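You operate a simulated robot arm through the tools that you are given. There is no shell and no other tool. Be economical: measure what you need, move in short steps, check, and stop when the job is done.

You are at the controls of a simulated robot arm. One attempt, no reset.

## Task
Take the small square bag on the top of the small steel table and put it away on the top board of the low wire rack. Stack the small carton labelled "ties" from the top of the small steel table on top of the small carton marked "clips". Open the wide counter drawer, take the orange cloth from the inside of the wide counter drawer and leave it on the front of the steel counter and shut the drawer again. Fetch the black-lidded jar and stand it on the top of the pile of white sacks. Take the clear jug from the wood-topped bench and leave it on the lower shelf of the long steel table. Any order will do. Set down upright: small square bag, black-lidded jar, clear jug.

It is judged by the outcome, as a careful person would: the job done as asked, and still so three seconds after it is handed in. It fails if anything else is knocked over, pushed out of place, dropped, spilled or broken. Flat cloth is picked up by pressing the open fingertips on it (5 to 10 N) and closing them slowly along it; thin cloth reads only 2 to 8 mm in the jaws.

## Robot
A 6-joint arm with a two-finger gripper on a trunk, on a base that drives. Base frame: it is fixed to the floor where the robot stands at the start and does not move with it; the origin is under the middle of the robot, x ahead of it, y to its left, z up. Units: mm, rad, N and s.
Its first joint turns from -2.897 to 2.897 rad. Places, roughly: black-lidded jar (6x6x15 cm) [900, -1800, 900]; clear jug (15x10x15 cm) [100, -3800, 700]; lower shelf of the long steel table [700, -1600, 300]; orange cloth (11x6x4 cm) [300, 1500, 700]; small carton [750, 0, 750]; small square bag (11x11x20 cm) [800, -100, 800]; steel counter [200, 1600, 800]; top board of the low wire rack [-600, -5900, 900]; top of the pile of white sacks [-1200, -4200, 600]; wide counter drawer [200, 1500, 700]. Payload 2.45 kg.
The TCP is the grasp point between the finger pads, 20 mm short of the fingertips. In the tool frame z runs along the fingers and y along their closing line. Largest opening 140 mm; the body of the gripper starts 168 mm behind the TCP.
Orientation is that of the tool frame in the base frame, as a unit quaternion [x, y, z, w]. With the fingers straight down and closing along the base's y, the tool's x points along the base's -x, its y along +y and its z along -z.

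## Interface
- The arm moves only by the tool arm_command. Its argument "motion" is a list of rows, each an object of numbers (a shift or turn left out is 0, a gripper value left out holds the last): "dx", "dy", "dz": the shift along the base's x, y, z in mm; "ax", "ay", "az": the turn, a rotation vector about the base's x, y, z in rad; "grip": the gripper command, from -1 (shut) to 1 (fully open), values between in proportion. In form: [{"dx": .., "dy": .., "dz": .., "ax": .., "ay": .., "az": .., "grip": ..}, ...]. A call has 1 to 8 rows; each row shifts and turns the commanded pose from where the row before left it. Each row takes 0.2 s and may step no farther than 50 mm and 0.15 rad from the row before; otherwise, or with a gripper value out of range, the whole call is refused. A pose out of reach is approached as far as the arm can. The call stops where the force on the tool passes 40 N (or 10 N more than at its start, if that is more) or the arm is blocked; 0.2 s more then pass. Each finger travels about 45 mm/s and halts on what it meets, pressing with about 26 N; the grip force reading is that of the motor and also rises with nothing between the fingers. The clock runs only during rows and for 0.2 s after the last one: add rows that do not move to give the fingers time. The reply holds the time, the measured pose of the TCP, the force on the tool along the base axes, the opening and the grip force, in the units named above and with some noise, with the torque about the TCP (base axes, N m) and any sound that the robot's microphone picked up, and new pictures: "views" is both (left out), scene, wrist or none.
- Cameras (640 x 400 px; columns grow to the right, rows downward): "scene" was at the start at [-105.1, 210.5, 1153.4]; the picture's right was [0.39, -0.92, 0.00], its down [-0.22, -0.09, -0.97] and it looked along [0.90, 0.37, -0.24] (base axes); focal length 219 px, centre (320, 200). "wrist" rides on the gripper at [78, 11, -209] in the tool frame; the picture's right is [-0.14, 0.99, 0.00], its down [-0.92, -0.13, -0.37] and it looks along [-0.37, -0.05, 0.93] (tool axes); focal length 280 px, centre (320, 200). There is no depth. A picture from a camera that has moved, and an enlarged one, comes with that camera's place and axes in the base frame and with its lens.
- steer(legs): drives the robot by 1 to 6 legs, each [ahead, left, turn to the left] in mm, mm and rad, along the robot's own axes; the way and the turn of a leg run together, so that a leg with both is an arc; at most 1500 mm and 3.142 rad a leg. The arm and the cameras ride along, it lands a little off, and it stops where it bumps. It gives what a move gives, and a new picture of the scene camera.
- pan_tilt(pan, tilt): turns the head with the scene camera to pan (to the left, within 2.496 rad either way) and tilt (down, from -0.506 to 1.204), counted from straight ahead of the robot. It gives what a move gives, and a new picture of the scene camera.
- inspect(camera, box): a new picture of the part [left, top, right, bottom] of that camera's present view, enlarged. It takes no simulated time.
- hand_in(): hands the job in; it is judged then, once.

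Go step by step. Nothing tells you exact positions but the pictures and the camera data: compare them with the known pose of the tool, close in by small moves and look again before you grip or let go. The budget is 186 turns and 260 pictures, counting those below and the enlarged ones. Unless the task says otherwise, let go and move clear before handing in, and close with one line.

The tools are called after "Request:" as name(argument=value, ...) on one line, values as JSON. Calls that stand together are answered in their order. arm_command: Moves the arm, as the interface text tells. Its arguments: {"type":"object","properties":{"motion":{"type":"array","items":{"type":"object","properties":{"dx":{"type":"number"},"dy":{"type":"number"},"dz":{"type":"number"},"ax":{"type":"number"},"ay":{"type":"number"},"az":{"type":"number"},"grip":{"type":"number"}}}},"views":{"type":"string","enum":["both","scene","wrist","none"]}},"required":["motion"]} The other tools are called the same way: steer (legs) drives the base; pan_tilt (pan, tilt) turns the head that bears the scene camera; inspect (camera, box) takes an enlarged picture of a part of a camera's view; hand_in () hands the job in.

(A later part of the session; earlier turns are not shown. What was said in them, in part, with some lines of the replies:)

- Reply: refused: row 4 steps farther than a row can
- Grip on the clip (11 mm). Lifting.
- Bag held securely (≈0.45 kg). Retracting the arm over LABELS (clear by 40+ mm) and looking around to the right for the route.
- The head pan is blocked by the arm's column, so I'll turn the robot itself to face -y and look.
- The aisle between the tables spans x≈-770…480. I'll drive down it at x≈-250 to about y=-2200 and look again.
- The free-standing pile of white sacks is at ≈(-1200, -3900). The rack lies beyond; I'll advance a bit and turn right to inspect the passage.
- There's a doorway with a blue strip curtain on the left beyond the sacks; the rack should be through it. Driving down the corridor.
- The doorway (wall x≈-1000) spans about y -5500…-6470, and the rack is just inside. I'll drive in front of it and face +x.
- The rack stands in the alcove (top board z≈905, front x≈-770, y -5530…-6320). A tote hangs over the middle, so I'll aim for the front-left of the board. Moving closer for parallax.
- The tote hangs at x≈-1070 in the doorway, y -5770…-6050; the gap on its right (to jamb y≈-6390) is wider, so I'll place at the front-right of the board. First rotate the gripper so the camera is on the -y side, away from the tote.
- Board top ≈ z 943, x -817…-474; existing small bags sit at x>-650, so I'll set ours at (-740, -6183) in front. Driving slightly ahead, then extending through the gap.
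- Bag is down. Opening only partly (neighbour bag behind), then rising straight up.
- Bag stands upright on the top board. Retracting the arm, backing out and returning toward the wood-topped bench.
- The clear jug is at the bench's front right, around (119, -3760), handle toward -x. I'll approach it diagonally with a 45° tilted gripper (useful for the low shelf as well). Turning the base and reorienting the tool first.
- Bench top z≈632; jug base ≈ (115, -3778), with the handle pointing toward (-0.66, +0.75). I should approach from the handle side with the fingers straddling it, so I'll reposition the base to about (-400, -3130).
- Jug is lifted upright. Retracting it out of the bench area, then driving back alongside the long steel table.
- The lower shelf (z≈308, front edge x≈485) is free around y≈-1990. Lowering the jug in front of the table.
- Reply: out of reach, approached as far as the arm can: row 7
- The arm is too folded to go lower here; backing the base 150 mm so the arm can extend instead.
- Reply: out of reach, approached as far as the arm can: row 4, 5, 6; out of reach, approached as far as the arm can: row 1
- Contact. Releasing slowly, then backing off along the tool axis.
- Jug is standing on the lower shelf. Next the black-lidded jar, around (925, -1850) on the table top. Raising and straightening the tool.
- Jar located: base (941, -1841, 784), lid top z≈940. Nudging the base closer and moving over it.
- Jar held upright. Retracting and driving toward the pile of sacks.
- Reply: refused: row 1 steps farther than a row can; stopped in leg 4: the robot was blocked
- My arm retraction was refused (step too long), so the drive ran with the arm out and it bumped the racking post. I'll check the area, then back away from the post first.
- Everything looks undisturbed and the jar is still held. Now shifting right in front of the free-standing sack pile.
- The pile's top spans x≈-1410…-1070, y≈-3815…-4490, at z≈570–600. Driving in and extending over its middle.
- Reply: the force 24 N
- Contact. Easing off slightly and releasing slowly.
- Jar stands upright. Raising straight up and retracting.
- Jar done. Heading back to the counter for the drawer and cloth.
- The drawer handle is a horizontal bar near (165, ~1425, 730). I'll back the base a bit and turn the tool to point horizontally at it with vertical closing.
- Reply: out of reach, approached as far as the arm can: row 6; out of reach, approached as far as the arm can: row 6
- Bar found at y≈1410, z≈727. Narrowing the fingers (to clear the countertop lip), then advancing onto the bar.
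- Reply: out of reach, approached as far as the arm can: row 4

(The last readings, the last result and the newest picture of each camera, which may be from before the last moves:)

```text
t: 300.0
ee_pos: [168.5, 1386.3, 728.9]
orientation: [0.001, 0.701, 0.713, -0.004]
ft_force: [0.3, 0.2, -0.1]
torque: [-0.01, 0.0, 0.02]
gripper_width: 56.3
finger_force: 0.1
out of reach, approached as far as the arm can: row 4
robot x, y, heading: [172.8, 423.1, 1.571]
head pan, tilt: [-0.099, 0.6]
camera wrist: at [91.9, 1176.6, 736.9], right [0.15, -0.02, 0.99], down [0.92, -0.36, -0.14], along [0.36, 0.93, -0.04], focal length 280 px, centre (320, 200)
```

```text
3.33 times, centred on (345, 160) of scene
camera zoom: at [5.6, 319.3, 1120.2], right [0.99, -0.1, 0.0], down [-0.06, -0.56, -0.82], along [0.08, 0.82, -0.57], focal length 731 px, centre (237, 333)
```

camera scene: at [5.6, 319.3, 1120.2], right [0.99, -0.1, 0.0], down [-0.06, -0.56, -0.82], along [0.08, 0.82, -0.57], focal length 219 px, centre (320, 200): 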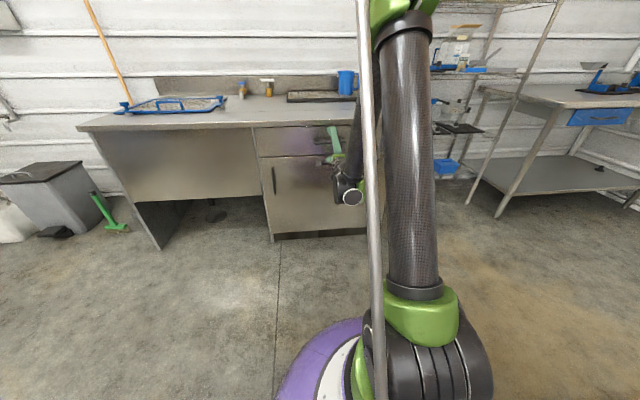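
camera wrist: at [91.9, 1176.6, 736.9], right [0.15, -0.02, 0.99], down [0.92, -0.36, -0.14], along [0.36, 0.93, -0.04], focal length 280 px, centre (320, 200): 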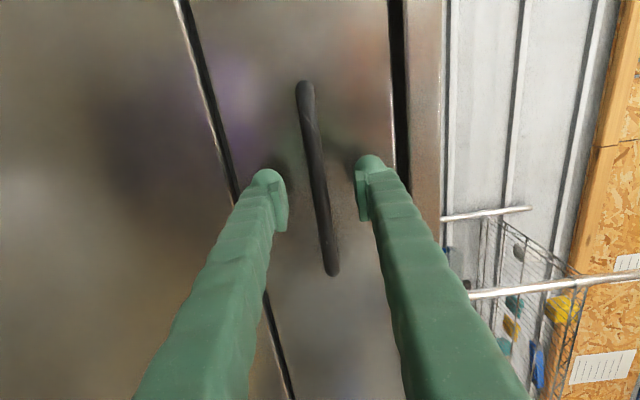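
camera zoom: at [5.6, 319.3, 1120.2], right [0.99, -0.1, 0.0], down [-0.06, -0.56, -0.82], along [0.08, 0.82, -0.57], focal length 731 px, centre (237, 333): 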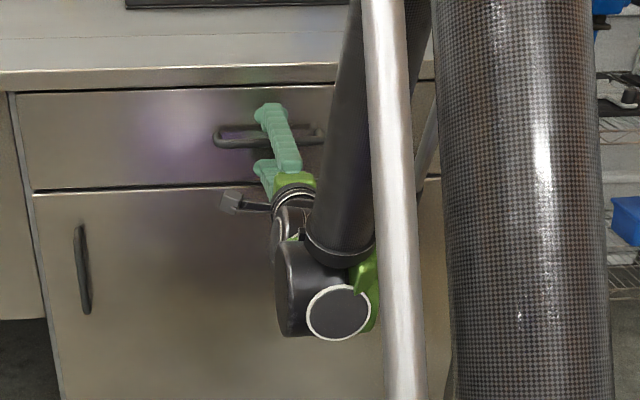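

Request:
steer(legs=[[17, 0, 0]])

Request:
arm_command(motion=[{"grip": -1}, {}, {}, {}, {}], views="wrist")

```text
t: 300.8
ee_pos: [169.5, 1402.7, 729.4]
orientation: [0.003, 0.701, 0.713, -0.005]
ft_force: [0.0, -0.4, 0.3]
torque: [0.01, 0.02, 0.01]
gripper_width: 55.8
finger_force: 0.1
robot x, y, heading: [171.4, 437.3, 1.568]
head pan, tilt: [-0.099, 0.6]
camera scene: at [5.6, 336.4, 1120.2], right [0.99, -0.1, 0.0], down [-0.06, -0.56, -0.82], along [0.08, 0.82, -0.57], focal length 219 px, centre (320, 200)
```

scene: 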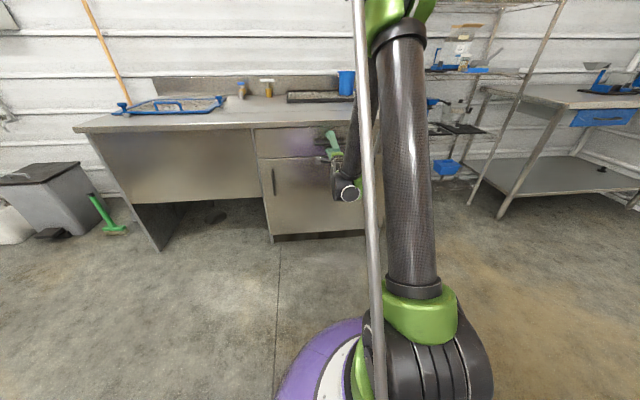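

```text
t: 302.0
ee_pos: [167.8, 1402.7, 729.7]
orientation: [0.002, 0.7, 0.714, -0.004]
ft_force: [-0.8, 1.0, 10.1]
torque: [-0.14, -0.68, -0.03]
gripper_width: 8.2
finger_force: 36.4
robot x, y, heading: [171.1, 442.2, 1.567]
head pan, tilt: [-0.099, 0.6]
camera wrist: at [91.9, 1193.3, 737.3], right [0.15, -0.02, 0.99], down [0.92, -0.36, -0.14], along [0.36, 0.93, -0.04], focal length 280 px, centre (320, 200)
```

wrist: 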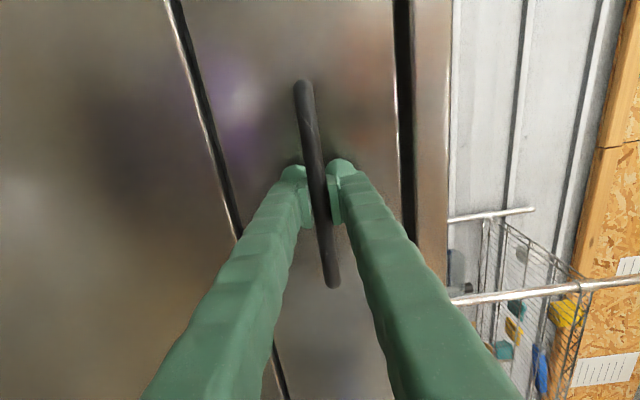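

Bar gripped. Pulling the drawer open by backing the base gradually.

Request:
steer(legs=[[-60, 0, 0]])

Request:
steer(legs=[[-200, 0, 0]])

```text
t: 303.0
ee_pos: [168.5, 1341.6, 730.7]
orientation: [0.002, 0.701, 0.713, -0.004]
ft_force: [-2.0, 0.7, 13.1]
torque: [-0.17, -0.69, -0.01]
gripper_width: 8.1
finger_force: 36.0
robot x, y, heading: [173.6, 372.7, 1.569]
head pan, tilt: [-0.099, 0.6]
camera scene: at [5.3, 275.2, 1120.1], right [0.99, -0.1, 0.0], down [-0.06, -0.56, -0.83], along [0.08, 0.82, -0.56], focal length 219 px, centre (320, 200)
```

scene: 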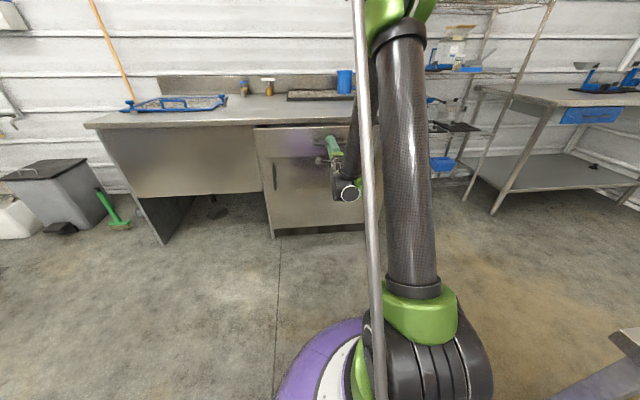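

```text
t: 304.6
ee_pos: [169.0, 1141.9, 730.4]
orientation: [0.002, 0.7, 0.714, -0.005]
ft_force: [12.6, 0.9, 8.8]
torque: [-0.09, -0.72, 0.0]
gripper_width: 8.3
finger_force: 36.0
robot x, y, heading: [172.6, 178.0, 1.569]
head pan, tilt: [-0.099, 0.6]
camera scene: at [5.3, 75.9, 1120.2], right [0.99, -0.1, 0.0], down [-0.06, -0.56, -0.83], along [0.08, 0.82, -0.56], focal length 219 px, centre (320, 200)
```

scene: 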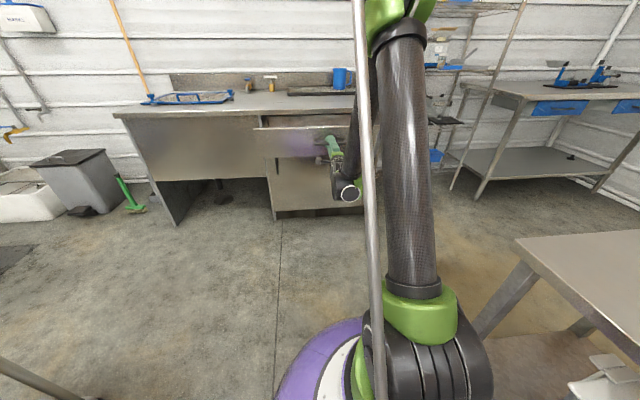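

Request:
arm_command(motion=[{"grip": -0.3}, {}, {}], views="none")

Request:
steer(legs=[[-60, 0, 0]])

Request:
arm_command(motion=[{"dz": 45}, {"dz": 45}, {"dz": 45}, {"dz": 45}, {"dz": 45}, {"dz": 45, "ax": -0.14}, {"dz": 30, "ax": -0.14}, {"ax": -0.14}], views="none")

Request:
arm_command(motion=[{"ax": -0.145}, {"ax": -0.145}, {"ax": -0.145}, {"ax": -0.145}, {"ax": -0.145}, {"ax": -0.145}, {"ax": -0.145}, {"ax": -0.145, "grip": 1}], views="both")

```text
t: 305.4
ee_pos: [169.5, 1142.8, 729.5]
orientation: [0.002, 0.7, 0.714, -0.004]
ft_force: [0.8, 0.3, -0.3]
torque: [0.03, 0.0, -0.01]
gripper_width: 48.8
finger_force: 0.1
robot x, y, heading: [170.8, 178.8, 1.57]
head pan, tilt: [-0.099, 0.6]
```

```text
t: 306.4
ee_pos: [168.1, 1080.2, 729.5]
orientation: [0.002, 0.7, 0.714, -0.004]
ft_force: [-0.1, 0.1, -0.2]
torque: [0.0, 0.01, -0.02]
gripper_width: 48.8
finger_force: 0.1
robot x, y, heading: [174.6, 113.2, 1.574]
head pan, tilt: [-0.099, 0.6]
camera scene: at [4.9, 13.9, 1120.2], right [0.99, -0.1, 0.0], down [-0.06, -0.56, -0.82], along [0.08, 0.82, -0.57], focal length 219 px, centre (320, 200)
```

scene: 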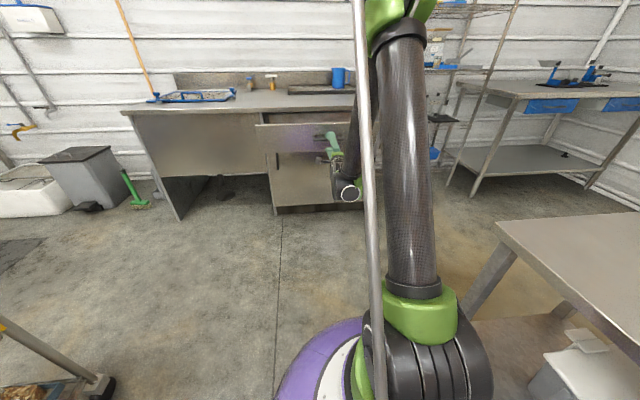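

```text
t: 308.1
ee_pos: [169.7, 1080.1, 1028.8]
orientation: [0.002, 0.834, 0.551, -0.004]
ft_force: [0.3, 0.4, -0.6]
torque: [-0.02, -0.04, 0.04]
gripper_width: 49.1
finger_force: 0.0
robot x, y, heading: [172.6, 115.9, 1.571]
head pan, tilt: [-0.099, 0.6]
```

```text
t: 309.9
ee_pos: [167.1, 1080.7, 1030.1]
orientation: [0.004, 1.0, 0.005, -0.002]
ft_force: [0.0, -0.7, 1.1]
torque: [0.17, 0.02, 0.0]
gripper_width: 83.5
finger_force: 0.1
robot x, y, heading: [173.5, 115.5, 1.572]
head pan, tilt: [-0.099, 0.6]
camera scene: at [4.9, 13.4, 1120.1], right [0.99, -0.1, 0.0], down [-0.06, -0.56, -0.83], along [0.08, 0.82, -0.56], focal length 219 px, centre (320, 200)
camera wrist: at [91.4, 1089.3, 1239.8], right [0.15, 0.99, 0.01], down [0.92, -0.14, 0.36], along [0.36, -0.05, -0.93], focal length 280 px, centre (320, 200)
```

scene: 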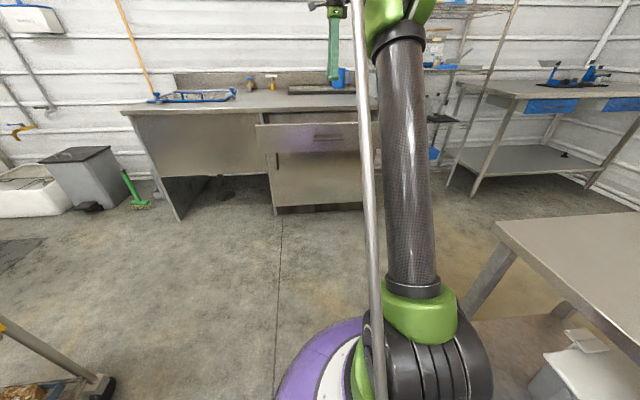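
wrist: 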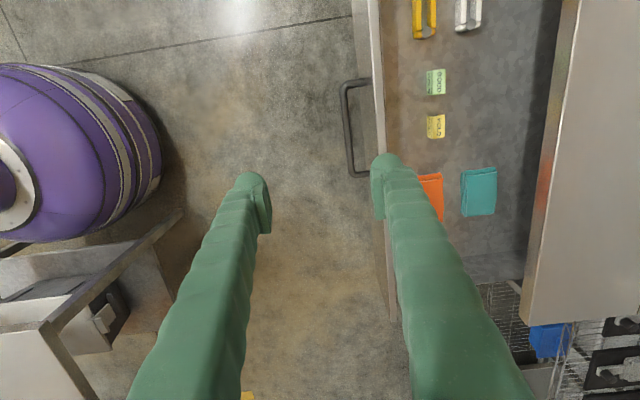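

Drawer is open: the orange cloth lies at ≈(331, 1294) beside a teal one. Moving the base closer and looking from above.

Request:
arm_command(motion=[{"dy": -45}, {"dy": -45}, {"dy": -45}, {"dy": -45}, {"dx": 20, "dy": -20}, {}], views="none")

Request:
steer(legs=[[330, 0, 0]])

Request:
arm_command(motion=[{"dx": 40, "dz": 10}, {"dx": 40}, {"dx": 30}, {}], views="both")

Request:
inspect(camera="wrist", box=[280, 40, 480, 240])

```text
t: 311.4
ee_pos: [187.7, 881.3, 1029.8]
orientation: [0.005, 1.0, 0.004, -0.002]
ft_force: [0.0, -0.1, -0.4]
torque: [-0.05, 0.0, 0.01]
gripper_width: 140.2
finger_force: 0.0
robot x, y, heading: [173.0, 118.3, 1.572]
head pan, tilt: [-0.099, 0.6]
```

```text
t: 313.6
ee_pos: [184.2, 1215.6, 1030.5]
orientation: [0.002, 1.0, 0.005, -0.002]
ft_force: [-0.3, -1.2, -0.3]
torque: [-0.03, -0.03, -0.01]
gripper_width: 140.2
finger_force: 0.0
robot x, y, heading: [175.1, 446.2, 1.576]
head pan, tilt: [-0.099, 0.6]
camera scene: at [5.5, 347.2, 1120.2], right [1.0, -0.1, 0.0], down [-0.06, -0.56, -0.82], along [0.08, 0.82, -0.57], focal length 219 px, centre (320, 200)
```

scene: 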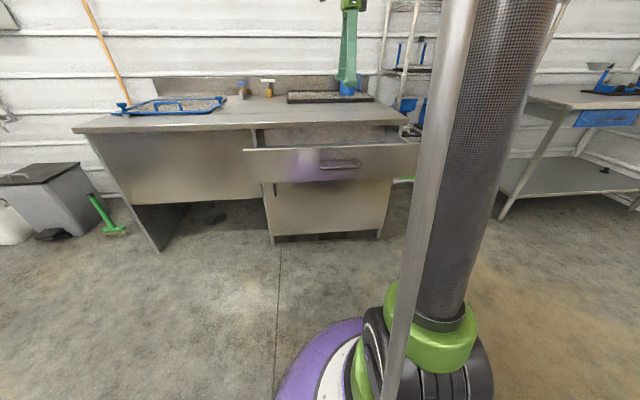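

```text
t: 314.6
ee_pos: [296.0, 1215.7, 1039.5]
orientation: [0.002, 1.0, 0.004, -0.001]
ft_force: [-0.6, 0.4, 1.7]
torque: [0.02, -0.02, 0.01]
gripper_width: 140.0
finger_force: 0.0
robot x, y, heading: [177.5, 452.2, 1.57]
head pan, tilt: [-0.099, 0.6]
camera scene: at [5.5, 347.2, 1120.2], right [1.0, -0.1, 0.0], down [-0.06, -0.56, -0.82], along [0.08, 0.82, -0.57], focal length 219 px, centre (320, 200)
camera wrist: at [218.9, 1224.5, 1248.9], right [0.14, 0.99, 0.01], down [0.92, -0.14, 0.36], along [0.36, -0.04, -0.93], focal length 280 px, centre (320, 200)
```

scene: 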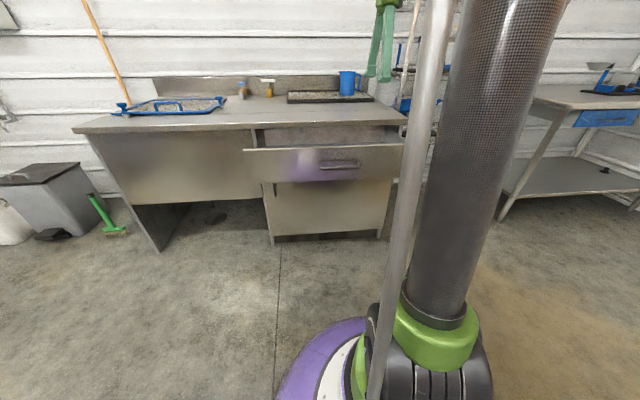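
wrist: 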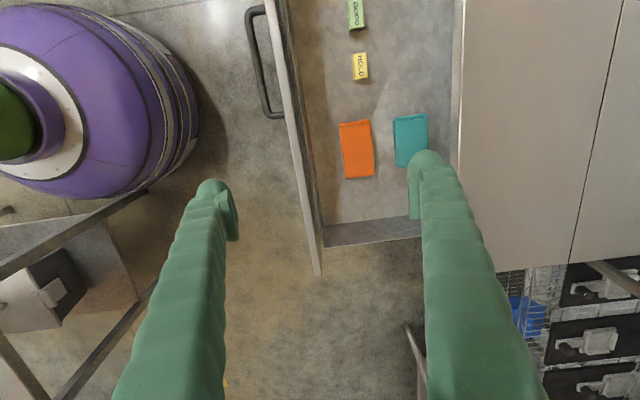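

```text
2.00 times, centred on (380, 140) of wrist
camera zoom: at [218.9, 1224.5, 1248.9], right [0.14, 0.99, 0.01], down [0.92, -0.14, 0.36], along [0.36, -0.04, -0.93], focal length 561 px, centre (200, 320)
```

zoom: 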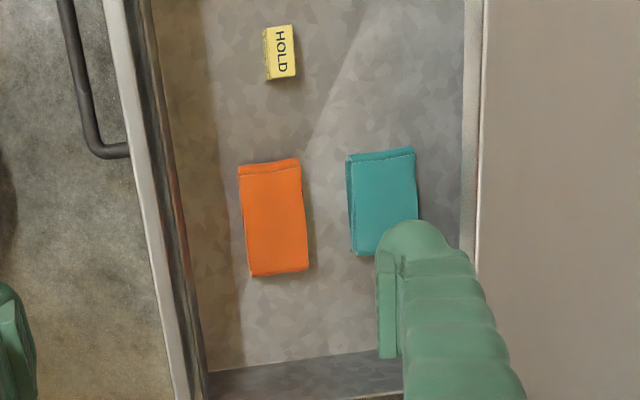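

Request:
arm_command(motion=[{"dx": 25, "dy": 40, "grip": 0.5}, {"dx": 20, "dy": 37}, {"dz": -45}, {"dz": -45}, {"dz": -45}, {"dz": -45}, {}], views="wrist")

Request:
inspect(camera="wrist", box=[200, 60, 440, 260])

```text
t: 316.1
ee_pos: [338.0, 1291.8, 858.3]
orientation: [0.003, 1.0, 0.004, -0.002]
ft_force: [-0.5, 0.3, 0.4]
torque: [0.02, 0.01, 0.01]
gripper_width: 105.1
finger_force: 0.0
robot x, y, heading: [173.1, 451.2, 1.573]
head pan, tilt: [-0.099, 0.6]
camera wrist: at [262.2, 1301.2, 1068.5], right [0.14, 0.99, 0.01], down [0.92, -0.14, 0.36], along [0.36, -0.04, -0.93], focal length 280 px, centre (320, 200)
```

wrist: 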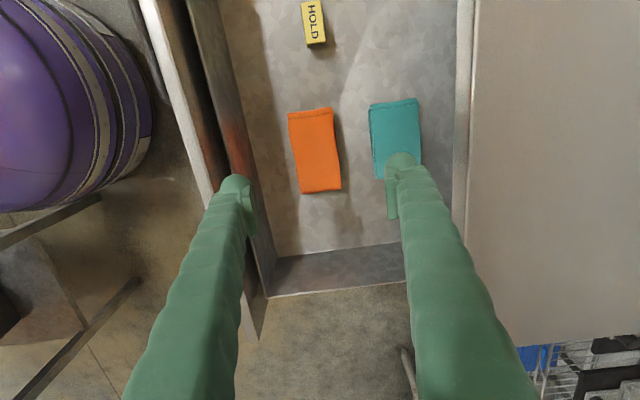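

```text
2.00 times, centred on (320, 160) of wrist
camera zoom: at [262.2, 1301.2, 1068.5], right [0.14, 0.99, 0.01], down [0.92, -0.14, 0.36], along [0.36, -0.04, -0.93], focal length 561 px, centre (320, 280)
```

zoom: 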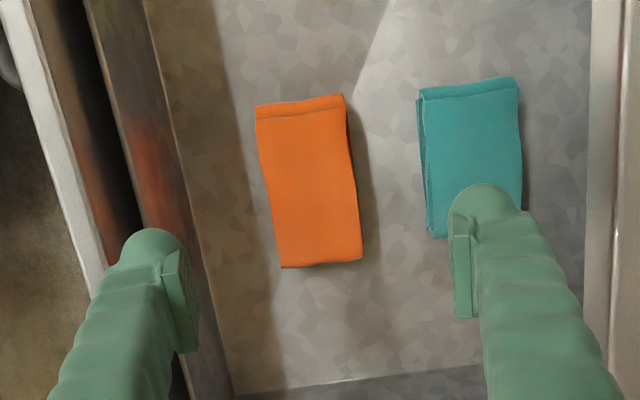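

Request:
arm_command(motion=[{"dx": -5, "dy": -3, "grip": 0.25}, {"dz": -45}, {"dz": -45}, {"dz": -40}, {"dz": -15}, {}], views="wrist")

Request:
inspect(camera="wrist", box=[200, 100, 440, 300])

```text
t: 317.6
ee_pos: [336.1, 1289.5, 716.2]
orientation: [0.003, 1.0, 0.005, -0.002]
ft_force: [-0.4, -0.3, 0.3]
torque: [0.05, 0.0, 0.0]
gripper_width: 87.5
finger_force: 0.0
robot x, y, heading: [173.0, 444.5, 1.569]
head pan, tilt: [-0.099, 0.6]
camera wrist: at [259.6, 1298.8, 924.8], right [0.14, 0.99, 0.01], down [0.92, -0.14, 0.36], along [0.36, -0.04, -0.93], focal length 280 px, centre (320, 200)
```

wrist: 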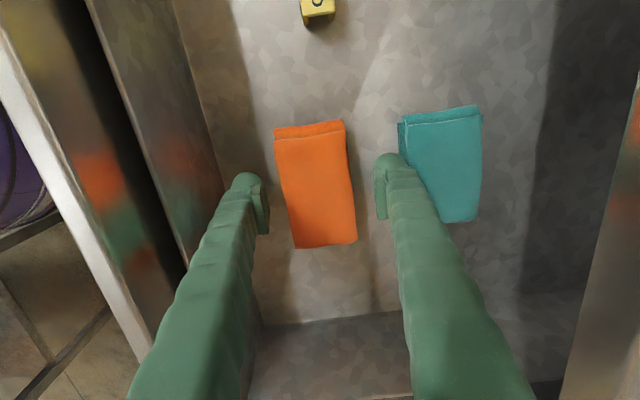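

```text
2.00 times, centred on (320, 200) of wrist
camera zoom: at [259.6, 1298.8, 924.8], right [0.14, 0.99, 0.01], down [0.92, -0.14, 0.36], along [0.36, -0.04, -0.93], focal length 561 px, centre (320, 200)
```

zoom: 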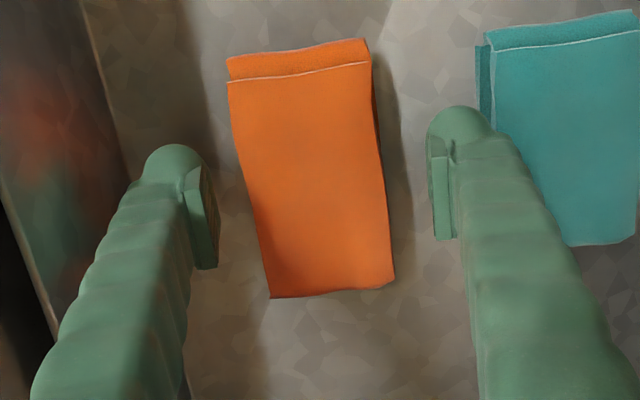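

Request:
arm_command(motion=[{"dz": -12, "dx": -3}, {"dz": -8}, {}], views="none")

Request:
arm_command(motion=[{"dz": -6}, {"dz": -6}, {}], views="wrist")

```text
t: 318.4
ee_pos: [332.7, 1289.2, 695.3]
orientation: [0.002, 1.0, 0.004, -0.002]
ft_force: [0.4, -0.6, 0.5]
torque: [0.01, -0.01, -0.01]
gripper_width: 87.5
finger_force: 0.1
robot x, y, heading: [171.6, 447.9, 1.568]
head pan, tilt: [-0.099, 0.6]
```

```text
t: 319.1
ee_pos: [332.8, 1287.7, 683.5]
orientation: [0.003, 1.0, 0.004, -0.003]
ft_force: [-0.6, -0.1, 1.6]
torque: [-0.09, 0.01, 0.04]
gripper_width: 87.5
finger_force: 0.1
robot x, y, heading: [169.5, 448.8, 1.575]
head pan, tilt: [-0.099, 0.6]
camera wrist: at [255.9, 1298.3, 892.9], right [0.14, 0.99, 0.01], down [0.92, -0.14, 0.36], along [0.36, -0.04, -0.93], focal length 280 px, centre (320, 200)
```

wrist: 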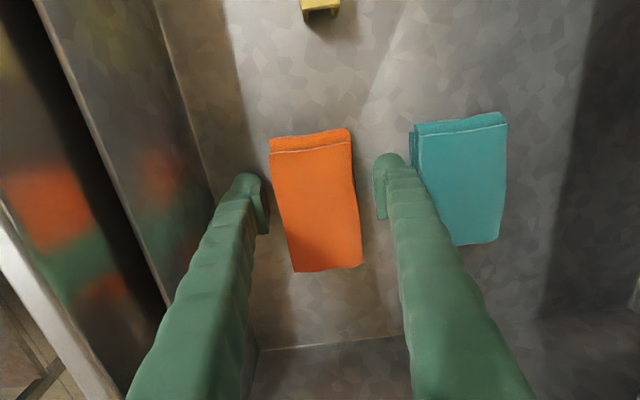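

Request:
arm_command(motion=[{"dz": -5}, {}], views="none")

Request:
arm_command(motion=[{"dz": -4}, {}], views="none")

Request:
arm_command(motion=[{"dz": -4}, {}], views="wrist")

```text
t: 319.6
ee_pos: [332.5, 1288.9, 683.1]
orientation: [0.003, 1.0, 0.005, -0.002]
ft_force: [-0.7, 1.6, 28.2]
torque: [-1.54, -0.01, -0.15]
gripper_width: 90.3
finger_force: 2.0
robot x, y, heading: [174.2, 449.6, 1.567]
head pan, tilt: [-0.099, 0.6]
stopped in row 1: the force on the tool passed its limit at 52 N (the readings are from after the stop); the commanded pose is now the measured one
```

```text
t: 319.9
ee_pos: [331.8, 1288.1, 682.4]
orientation: [0.002, 1.0, 0.004, -0.001]
ft_force: [-1.0, 0.0, 27.7]
torque: [-1.51, 0.0, -0.17]
gripper_width: 90.5
finger_force: 2.0
robot x, y, heading: [177.9, 450.0, 1.569]
head pan, tilt: [-0.099, 0.6]
stopped in row 1: the force on the tool passed its limit at 49 N (the readings are from after the stop); the commanded pose is now the measured one
```

```text
t: 320.2
ee_pos: [332.8, 1287.9, 683.8]
orientation: [0.002, 1.0, 0.004, -0.001]
ft_force: [-1.6, 0.7, 26.5]
torque: [-1.44, 0.03, -0.14]
gripper_width: 90.0
finger_force: 2.0
robot x, y, heading: [171.1, 448.3, 1.568]
head pan, tilt: [-0.099, 0.6]
stopped in row 1: the force on the tool passed its limit at 49 N (the readings are from after the stop); the commanded pose is now the measured one
camera wrist: at [255.7, 1297.8, 892.1], right [0.14, 0.99, 0.01], down [0.92, -0.14, 0.37], along [0.36, -0.04, -0.93], focal length 280 px, centre (320, 200)
```

wrist: 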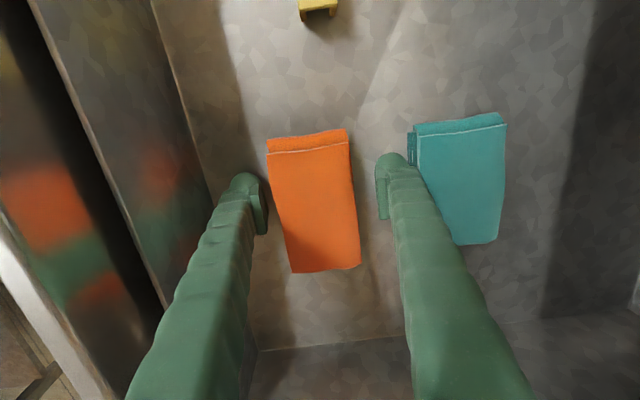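

Fingertips are at the drawer floor (z≈663). Raising 3 mm and closing slowly on the cloth.

Request:
arm_command(motion=[{"dz": 4}, {"grip": 0}, {}, {"grip": -0.3}, {}, {"grip": -0.6}, {}, {}], views="wrist")

```text
t: 322.0
ee_pos: [332.8, 1287.1, 686.3]
orientation: [0.003, 1.0, 0.004, -0.001]
ft_force: [0.8, 0.1, 3.3]
torque: [-0.07, -0.03, -0.06]
gripper_width: 57.8
finger_force: 25.5
robot x, y, heading: [173.3, 450.9, 1.572]
head pan, tilt: [-0.099, 0.6]
camera wrist: at [256.1, 1298.2, 894.5], right [0.14, 0.99, 0.01], down [0.92, -0.14, 0.37], along [0.36, -0.05, -0.93], focal length 280 px, centre (320, 200)
```

wrist: 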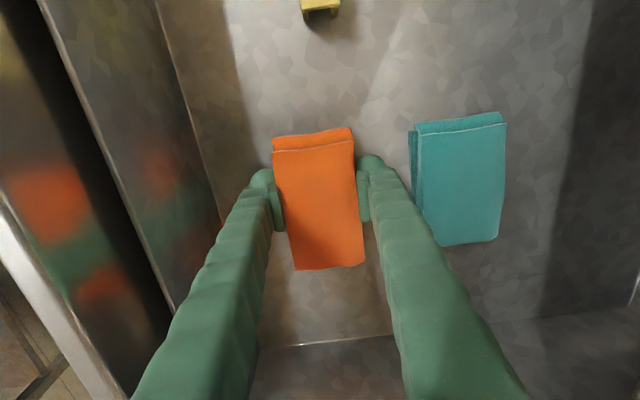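

Gripped at 58 mm. Lifting out of the drawer.

Request:
arm_command(motion=[{"grip": -1}, {}, {"dz": 20}, {"dz": 45}, {"dz": 45}, {"dz": 45}, {"dz": 45}, {"dz": 45}], views="both")

```text
t: 323.8
ee_pos: [332.6, 1288.2, 933.0]
orientation: [0.002, 1.0, 0.003, -0.002]
ft_force: [-0.2, -0.5, -0.3]
torque: [-0.02, 0.01, 0.03]
gripper_width: 57.7
finger_force: 26.1
robot x, y, heading: [172.6, 449.1, 1.568]
head pan, tilt: [-0.099, 0.6]
camera scene: at [5.5, 347.4, 1120.2], right [1.0, -0.1, 0.0], down [-0.06, -0.56, -0.82], along [0.08, 0.82, -0.57], focal length 219 px, centre (320, 200)
camera wrist: at [255.6, 1297.9, 1141.5], right [0.14, 0.99, 0.01], down [0.92, -0.14, 0.37], along [0.36, -0.05, -0.93], focal length 280 px, centre (320, 200)
```

scene: 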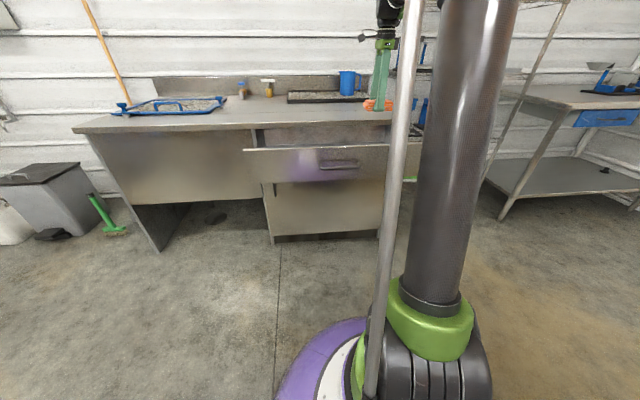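
wrist: 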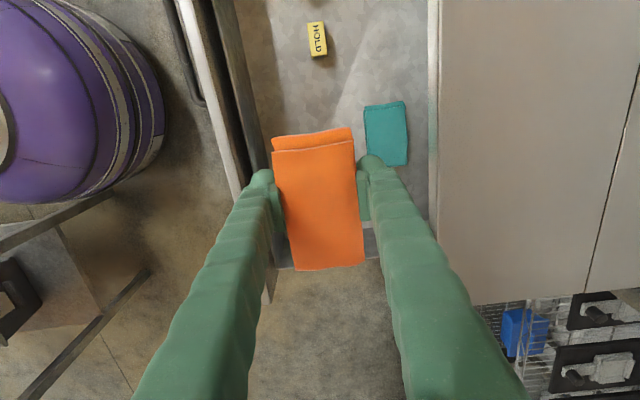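

Cloth is held. Driving forward a bit and moving it over the counter's front.

Request:
steer(legs=[[170, 0, 0]])

Request:
arm_command(motion=[{"dy": 30, "dx": -25}, {"dy": 30, "dx": -25}, {}, {}], views="both")

Request:
inspect(camera="scene", box=[240, 50, 440, 200])

```text
t: 325.2
ee_pos: [336.1, 1459.8, 931.5]
orientation: [0.004, 1.0, 0.004, -0.001]
ft_force: [0.9, 0.6, -0.8]
torque: [0.01, -0.03, -0.02]
gripper_width: 57.8
finger_force: 25.8
robot x, y, heading: [169.9, 624.6, 1.569]
head pan, tilt: [-0.099, 0.6]
camera scene: at [5.4, 520.7, 1120.2], right [0.99, -0.1, 0.0], down [-0.06, -0.56, -0.82], along [0.08, 0.82, -0.57], focal length 219 px, centre (320, 200)
```

scene: 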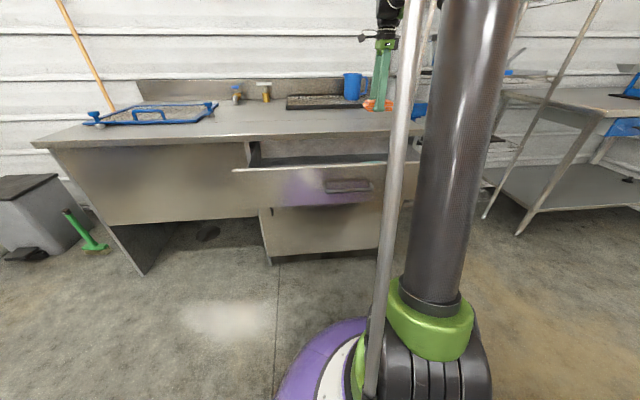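

```text
t: 326.2
ee_pos: [285.7, 1521.0, 931.9]
orientation: [0.005, 1.0, 0.004, -0.001]
ft_force: [-1.1, 0.9, 0.1]
torque: [-0.02, -0.02, -0.02]
gripper_width: 58.2
finger_force: 26.1
robot x, y, heading: [173.0, 619.5, 1.569]
head pan, tilt: [-0.099, 0.6]
camera scene: at [5.4, 520.7, 1120.2], right [0.99, -0.1, 0.0], down [-0.06, -0.56, -0.82], along [0.08, 0.82, -0.57], focal length 219 px, centre (320, 200)
camera wrist: at [209.4, 1530.9, 1140.7], right [0.15, 0.99, 0.01], down [0.92, -0.14, 0.37], along [0.36, -0.05, -0.93], focal length 280 px, centre (320, 200)
```

scene: 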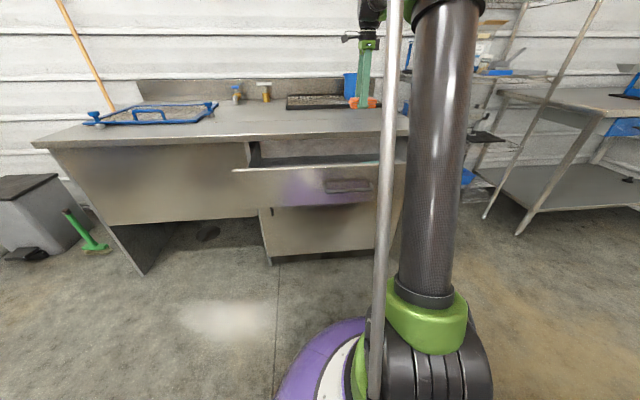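
wrist: 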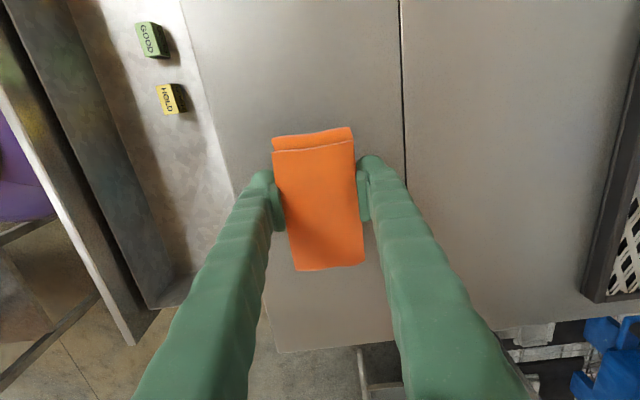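

```text
2.67 times, centred on (340, 125) of scene
camera zoom: at [5.4, 520.7, 1120.2], right [0.99, -0.1, 0.0], down [-0.06, -0.56, -0.82], along [0.08, 0.82, -0.57], focal length 585 px, centre (267, 400)
```

zoom: 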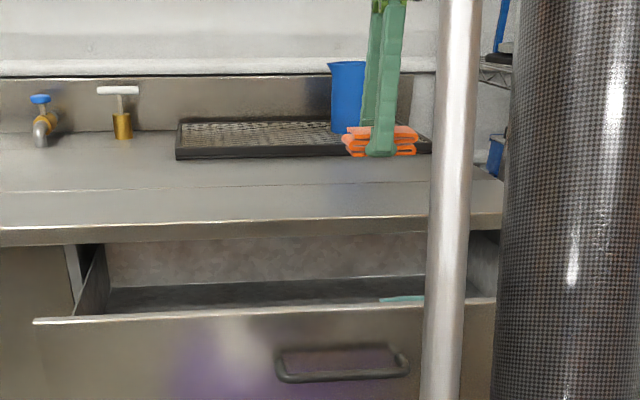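

Request:
arm_command(motion=[{"dz": -35}, {"dz": -20}, {"dz": -6}, {}], views="none")

Request:
inspect(camera="scene", box=[300, 60, 440, 170])

```text
t: 327.2
ee_pos: [285.9, 1520.8, 871.4]
orientation: [0.005, 1.0, 0.003, -0.002]
ft_force: [-0.4, -0.7, -0.2]
torque: [0.03, 0.04, 0.0]
gripper_width: 57.9
finger_force: 26.2
robot x, y, heading: [175.6, 624.0, 1.566]
head pan, tilt: [-0.099, 0.6]
```

```text
3.64 times, centred on (370, 115) of scene
camera zoom: at [5.4, 520.7, 1120.2], right [0.99, -0.1, 0.0], down [-0.06, -0.56, -0.82], along [0.08, 0.82, -0.57], focal length 798 px, centre (138, 509)
```

zoom: 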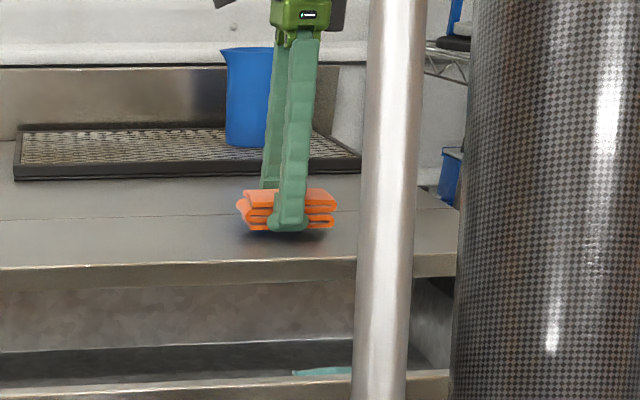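

Request:
arm_command(motion=[{"dz": -5}, {}], views="none")

Request:
arm_command(motion=[{"dz": -4}, {}], views="none")

Request:
arm_command(motion=[{"dz": -3}, {}], views="none")

Request:
arm_command(motion=[{"dz": -3}, {}], views="none")

```text
t: 327.8
ee_pos: [286.8, 1520.6, 866.4]
orientation: [0.004, 1.0, 0.003, -0.001]
ft_force: [-0.2, -0.4, -0.9]
torque: [0.01, -0.03, 0.0]
gripper_width: 58.1
finger_force: 26.4
robot x, y, heading: [170.1, 622.3, 1.566]
head pan, tilt: [-0.099, 0.6]
```

```text
t: 328.4
ee_pos: [285.4, 1521.4, 862.3]
orientation: [0.004, 1.0, 0.003, -0.001]
ft_force: [0.2, 0.4, 0.1]
torque: [-0.02, -0.02, 0.01]
gripper_width: 57.8
finger_force: 25.8
robot x, y, heading: [177.1, 623.4, 1.568]
head pan, tilt: [-0.099, 0.6]
```

```text
t: 329.0
ee_pos: [285.6, 1520.7, 859.7]
orientation: [0.003, 1.0, 0.005, -0.001]
ft_force: [0.1, 0.1, 2.6]
torque: [0.09, 0.01, 0.06]
gripper_width: 58.0
finger_force: 25.8
robot x, y, heading: [171.3, 620.7, 1.572]
head pan, tilt: [-0.099, 0.6]
```

```text
t: 329.5
ee_pos: [284.4, 1521.2, 858.8]
orientation: [0.004, 1.0, 0.005, -0.001]
ft_force: [-1.1, -2.2, 14.0]
torque: [-0.08, 0.04, 0.05]
gripper_width: 57.7
finger_force: 26.1
robot x, y, heading: [172.8, 630.1, 1.568]
head pan, tilt: [-0.099, 0.6]
stopped in row 2: the force on the tool passed its limit at 47 N (the readings are from after the stop); the commanded pose is now the measured one
```

Cloth is on the counter. Opening and rising.

Request:
arm_command(motion=[{"dz": 2}, {"grip": -0.05}, {}, {"grip": 0.3}, {}, {}], views="none")

Request:
arm_command(motion=[{"dz": 20}, {"dz": 40}, {"dz": 45}, {"dz": 45}, {"dy": -45, "dz": 10}, {"dy": -45}, {"dy": -45}, {}], views="both")

```text
t: 330.9
ee_pos: [283.7, 1521.4, 860.7]
orientation: [0.004, 1.0, 0.004, 0.0]
ft_force: [0.1, 0.3, -0.6]
torque: [0.03, 0.01, 0.0]
gripper_width: 91.0
finger_force: 0.0
robot x, y, heading: [176.2, 622.0, 1.564]
head pan, tilt: [-0.099, 0.6]
```

```text
t: 332.7
ee_pos: [284.9, 1386.9, 1019.8]
orientation: [0.005, 1.0, 0.005, -0.001]
ft_force: [0.0, 0.2, -0.2]
torque: [-0.02, -0.03, -0.02]
gripper_width: 90.9
finger_force: 0.1
robot x, y, heading: [171.3, 624.1, 1.564]
head pan, tilt: [-0.099, 0.6]
camera scene: at [5.4, 520.9, 1120.2], right [0.99, -0.1, 0.0], down [-0.06, -0.56, -0.82], along [0.08, 0.82, -0.57], focal length 219 px, centre (320, 200)
camera wrist: at [207.9, 1396.6, 1228.8], right [0.15, 0.99, 0.01], down [0.92, -0.14, 0.36], along [0.36, -0.04, -0.93], focal length 280 px, centre (320, 200)
```

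scene: 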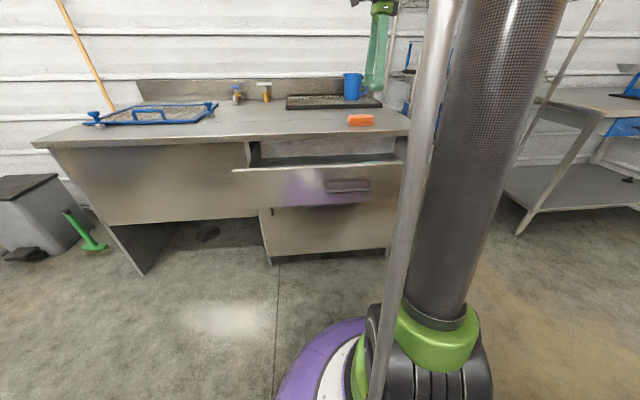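
wrist: 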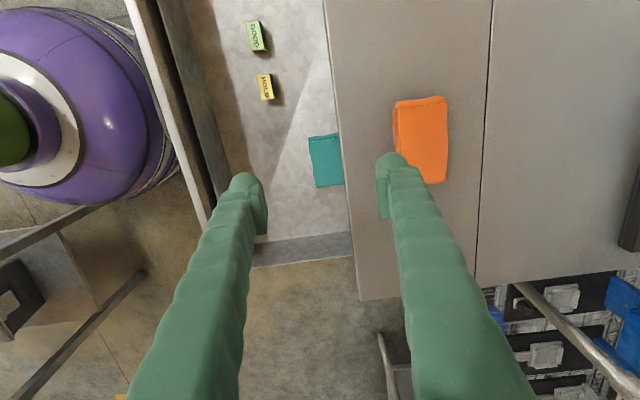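

Cloth rests on the front of the counter. Next, shutting the drawer: moving the closed fingers in front of the handle.

Request:
arm_command(motion=[{"dx": -16, "dy": -44, "grip": -1}, {"dx": -16, "dy": -44}, {"dx": -16, "dy": -44}, {"dx": -16, "dy": -44}, {"dx": -16, "dy": -44}, {"dx": -16, "dy": -44}, {"dx": -16, "dy": -44}, {}], views="wrist")

```text
t: 334.5
ee_pos: [171.6, 1077.9, 1021.3]
orientation: [0.004, 1.0, 0.006, -0.001]
ft_force: [1.3, 1.1, -0.7]
torque: [0.05, 0.02, -0.02]
gripper_width: 0.1
finger_force: 26.0
robot x, y, heading: [175.3, 623.4, 1.566]
head pan, tilt: [-0.099, 0.6]
camera wrist: at [94.7, 1087.3, 1229.9], right [0.15, 0.99, 0.01], down [0.92, -0.14, 0.36], along [0.36, -0.04, -0.93], focal length 280 px, centre (320, 200)
```

wrist: 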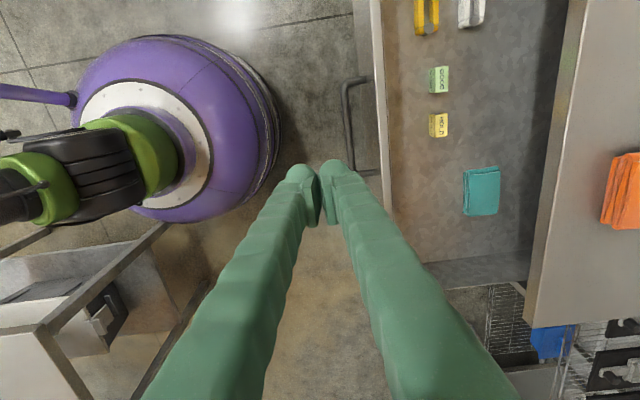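

Request:
arm_command(motion=[{"dz": -48}, {"dz": -48}, {"dz": -48}, {"dz": -48}, {"dz": -48}, {"dz": -45}, {}], views="wrist")

```text
t: 336.1
ee_pos: [176.4, 1079.6, 734.2]
orientation: [0.004, 1.0, 0.006, -0.002]
ft_force: [0.5, 0.8, 0.6]
torque: [0.03, 0.03, 0.0]
gripper_width: 0.1
finger_force: 25.6
robot x, y, heading: [173.0, 623.6, 1.566]
head pan, tilt: [-0.099, 0.6]
camera wrist: at [98.1, 1089.5, 943.2], right [0.15, 0.99, 0.01], down [0.92, -0.14, 0.36], along [0.36, -0.04, -0.93], focal length 280 px, centre (320, 200)
```

wrist: 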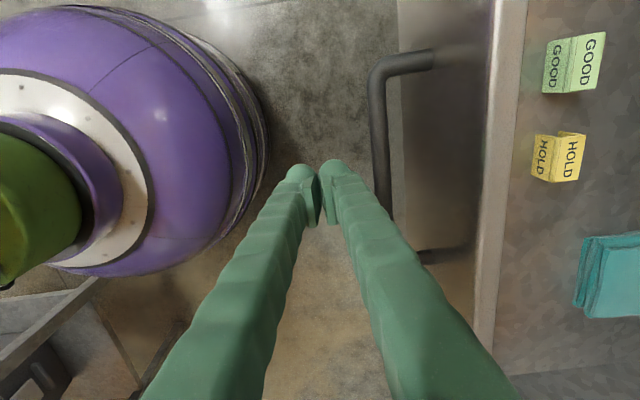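

Request:
arm_command(motion=[{"dy": 20}, {"dy": 15}, {"dy": 15}, {"dy": 20}, {"dy": 20}, {}], views="wrist")

```text
t: 337.5
ee_pos: [172.8, 1168.6, 734.9]
orientation: [0.004, 1.0, 0.005, 0.0]
ft_force: [0.1, -0.6, -0.9]
torque: [-0.01, -0.01, 0.02]
gripper_width: 0.0
finger_force: 25.9
robot x, y, heading: [172.9, 624.7, 1.565]
head pan, tilt: [-0.099, 0.6]
camera wrist: at [96.1, 1178.5, 944.1], right [0.15, 0.99, 0.01], down [0.92, -0.14, 0.36], along [0.36, -0.04, -0.93], focal length 280 px, centre (320, 200)
```

wrist: 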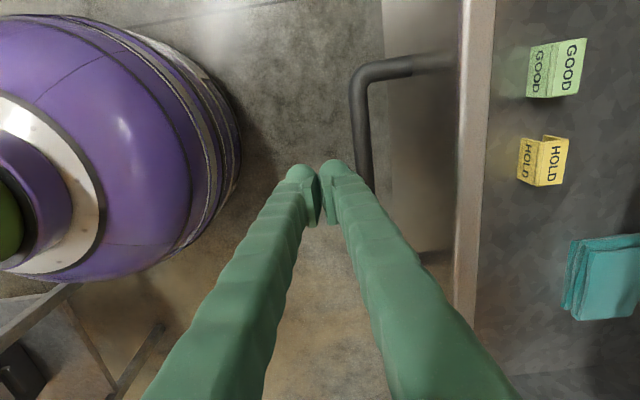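

The drawer slides in easily. Continuing the push.

Request:
arm_command(motion=[{"dy": 25}, {"dy": 25}, {"dy": 25}, {"dy": 25}, {"dy": 25}, {"dy": 25}, {}], views="none")

Request:
arm_command(motion=[{"dy": 20}, {"dy": 20}, {"dy": 15}, {}], views="both")

```text
t: 339.1
ee_pos: [173.0, 1320.2, 736.0]
orientation: [0.004, 1.0, 0.005, -0.001]
ft_force: [0.1, 0.1, 0.2]
torque: [-0.02, 0.02, 0.01]
gripper_width: 0.0
finger_force: 25.6
robot x, y, heading: [172.8, 623.1, 1.566]
head pan, tilt: [-0.099, 0.6]
```

```text
t: 339.8
ee_pos: [173.7, 1359.6, 735.2]
orientation: [0.004, 1.0, 0.001, -0.002]
ft_force: [-0.4, -12.1, 6.4]
torque: [0.11, 0.07, 0.2]
gripper_width: 0.1
finger_force: 25.7
robot x, y, heading: [173.9, 624.7, 1.564]
head pan, tilt: [-0.099, 0.6]
stopped in row 3: the force on the tool passed its limit at 59 N (the readings are from after the stop); the commanded pose is now the measured one
camera scene: at [5.4, 519.7, 1120.1], right [0.99, -0.1, 0.0], down [-0.06, -0.56, -0.83], along [0.08, 0.82, -0.56], focal length 219 px, centre (320, 200)
camera wrist: at [96.9, 1371.0, 944.0], right [0.15, 0.99, 0.0], down [0.92, -0.14, 0.37], along [0.36, -0.05, -0.93], focal length 280 px, centre (320, 200)
```

scene: 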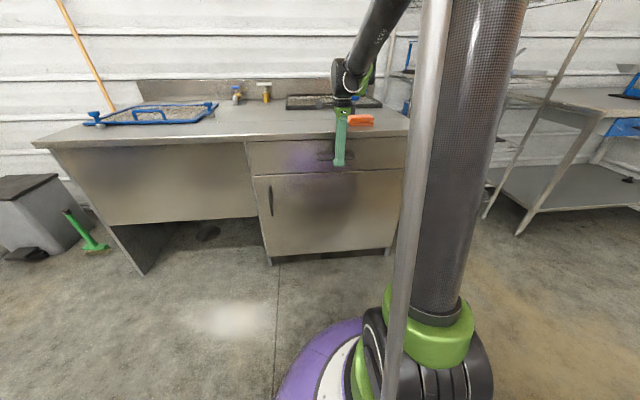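
wrist: 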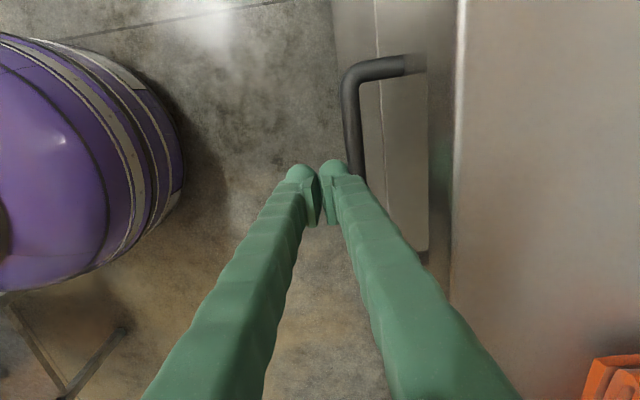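

Request:
inspect(camera="scene", box=[230, 90, 430, 220])

Request:
inspect(camera="wrist", box=[320, 0, 500, 120])

```text
3.08 times, centred on (330, 155) of scene
camera zoom: at [5.4, 519.7, 1120.1], right [0.99, -0.1, 0.0], down [-0.06, -0.56, -0.83], along [0.08, 0.82, -0.56], focal length 675 px, centre (289, 338)
```

zoom: 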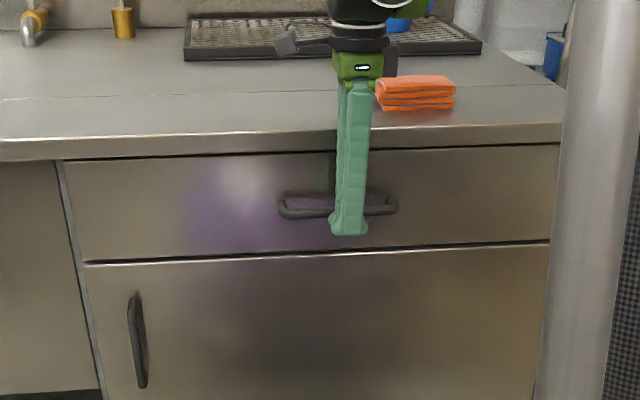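

```text
3.33 times, centred on (410, 60) of wrist
camera zoom: at [96.9, 1371.0, 944.0], right [0.15, 0.99, 0.0], down [0.92, -0.14, 0.37], along [0.36, -0.05, -0.93], focal length 935 px, centre (20, 667)
```

zoom: 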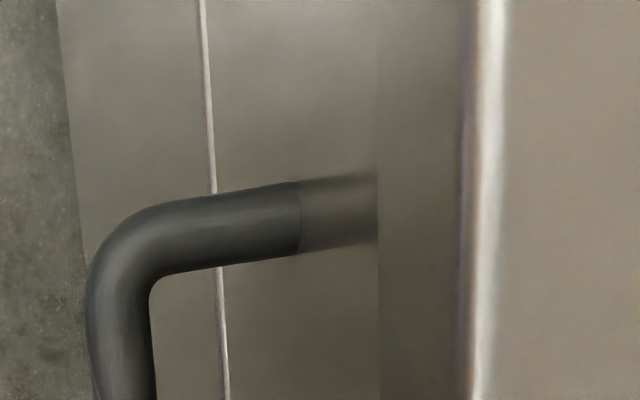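

Request:
arm_command(motion=[{"dy": 4}, {}], views="none")

Request:
arm_command(motion=[{"dy": -30}, {"dy": -45}, {"dy": -45}, {"dy": -45}, {"dz": 45}, {"dz": 45}, {"dz": 45}, {"dz": 45}], views="both")

Request:
inspect(camera="scene", box=[230, 90, 430, 220])

```text
t: 340.2
ee_pos: [174.0, 1359.2, 735.5]
orientation: [0.004, 1.0, -0.002, -0.001]
ft_force: [-0.5, -11.2, 4.4]
torque: [0.05, 0.07, 0.17]
gripper_width: 0.0
finger_force: 25.8
robot x, y, heading: [174.6, 619.0, 1.568]
head pan, tilt: [-0.099, 0.6]
stopped in row 2: the force on the tool passed its limit at 45 N (the readings are from after the stop); the commanded pose is now the measured one
```

```text
t: 342.0
ee_pos: [173.9, 1195.1, 915.8]
orientation: [0.005, 1.0, -0.001, 0.0]
ft_force: [-0.2, -0.5, 0.2]
torque: [-0.03, 0.0, 0.0]
gripper_width: 0.0
finger_force: 26.0
robot x, y, heading: [172.6, 621.2, 1.568]
head pan, tilt: [-0.099, 0.6]
camera scene: at [5.4, 519.8, 1120.2], right [0.99, -0.1, 0.0], down [-0.06, -0.56, -0.83], along [0.08, 0.82, -0.57], focal length 219 px, centre (320, 200)
camera wrist: at [96.9, 1206.9, 1123.4], right [0.15, 0.99, 0.0], down [0.92, -0.13, 0.37], along [0.36, -0.06, -0.93], focal length 280 px, centre (320, 200)
```

scene: 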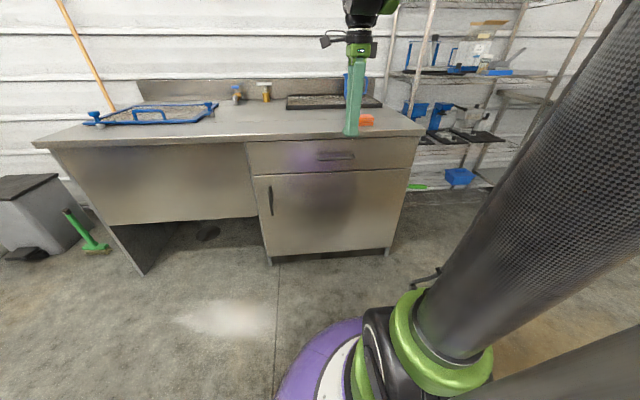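
wrist: 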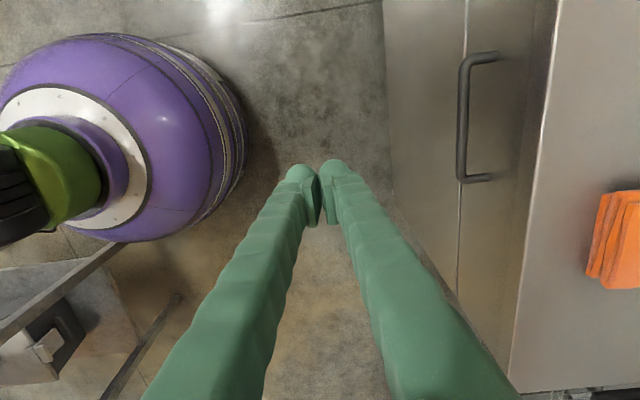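

```text
3.08 times, centred on (330, 155) of scene
camera zoom: at [5.4, 519.8, 1120.2], right [0.99, -0.1, 0.0], down [-0.06, -0.56, -0.83], along [0.08, 0.82, -0.57], focal length 675 px, centre (289, 338)
```

zoom: 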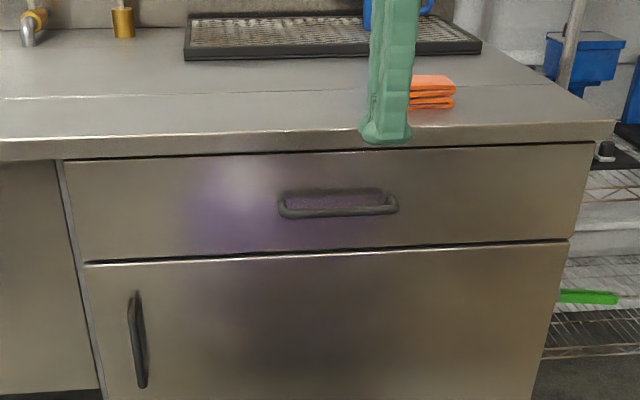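

Request:
inspect(camera="scene", box=[380, 115, 440, 185])

Request:
inspect(camera="wrist", box=[420, 20, 580, 220])

```text
5.71 times, centred on (410, 150) of scene
camera zoom: at [5.4, 519.8, 1120.2], right [0.99, -0.1, 0.0], down [-0.06, -0.56, -0.83], along [0.08, 0.82, -0.57], focal length 1254 px, centre (-194, 486)
```

zoom: 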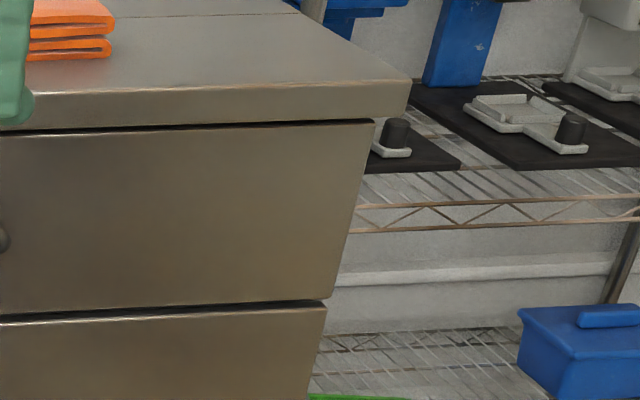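

```text
2.00 times, centred on (500, 120) of wrist
camera zoom: at [96.9, 1206.9, 1123.4], right [0.15, 0.99, 0.0], down [0.92, -0.13, 0.37], along [0.36, -0.06, -0.93], focal length 561 px, centre (-40, 360)
```

zoom: 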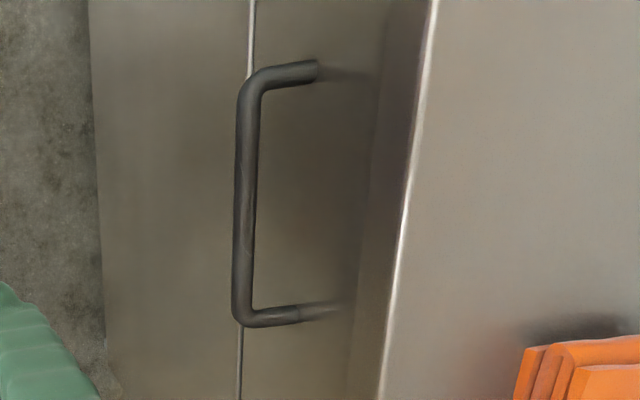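

The drawer face is flush with the door and the cloth is on the counter front. The bag, cartons, jug and jar are all in place and the gripper is clear, so I'm handing in.

Request:
hand_in()

```text
The job is handed in.
```

All five jobs are done and handed in: the bag is on the top board of the rack, TIES is stacked on CLIPS, the orange cloth is on the counter front with the drawer shut, the black-lidded jar is on the white sacks, and the clear jug is on the lower shelf. While I was carrying the jar, the extended arm bumped the blue racking post once; nothing looked moved and the jar stayed in the grip.
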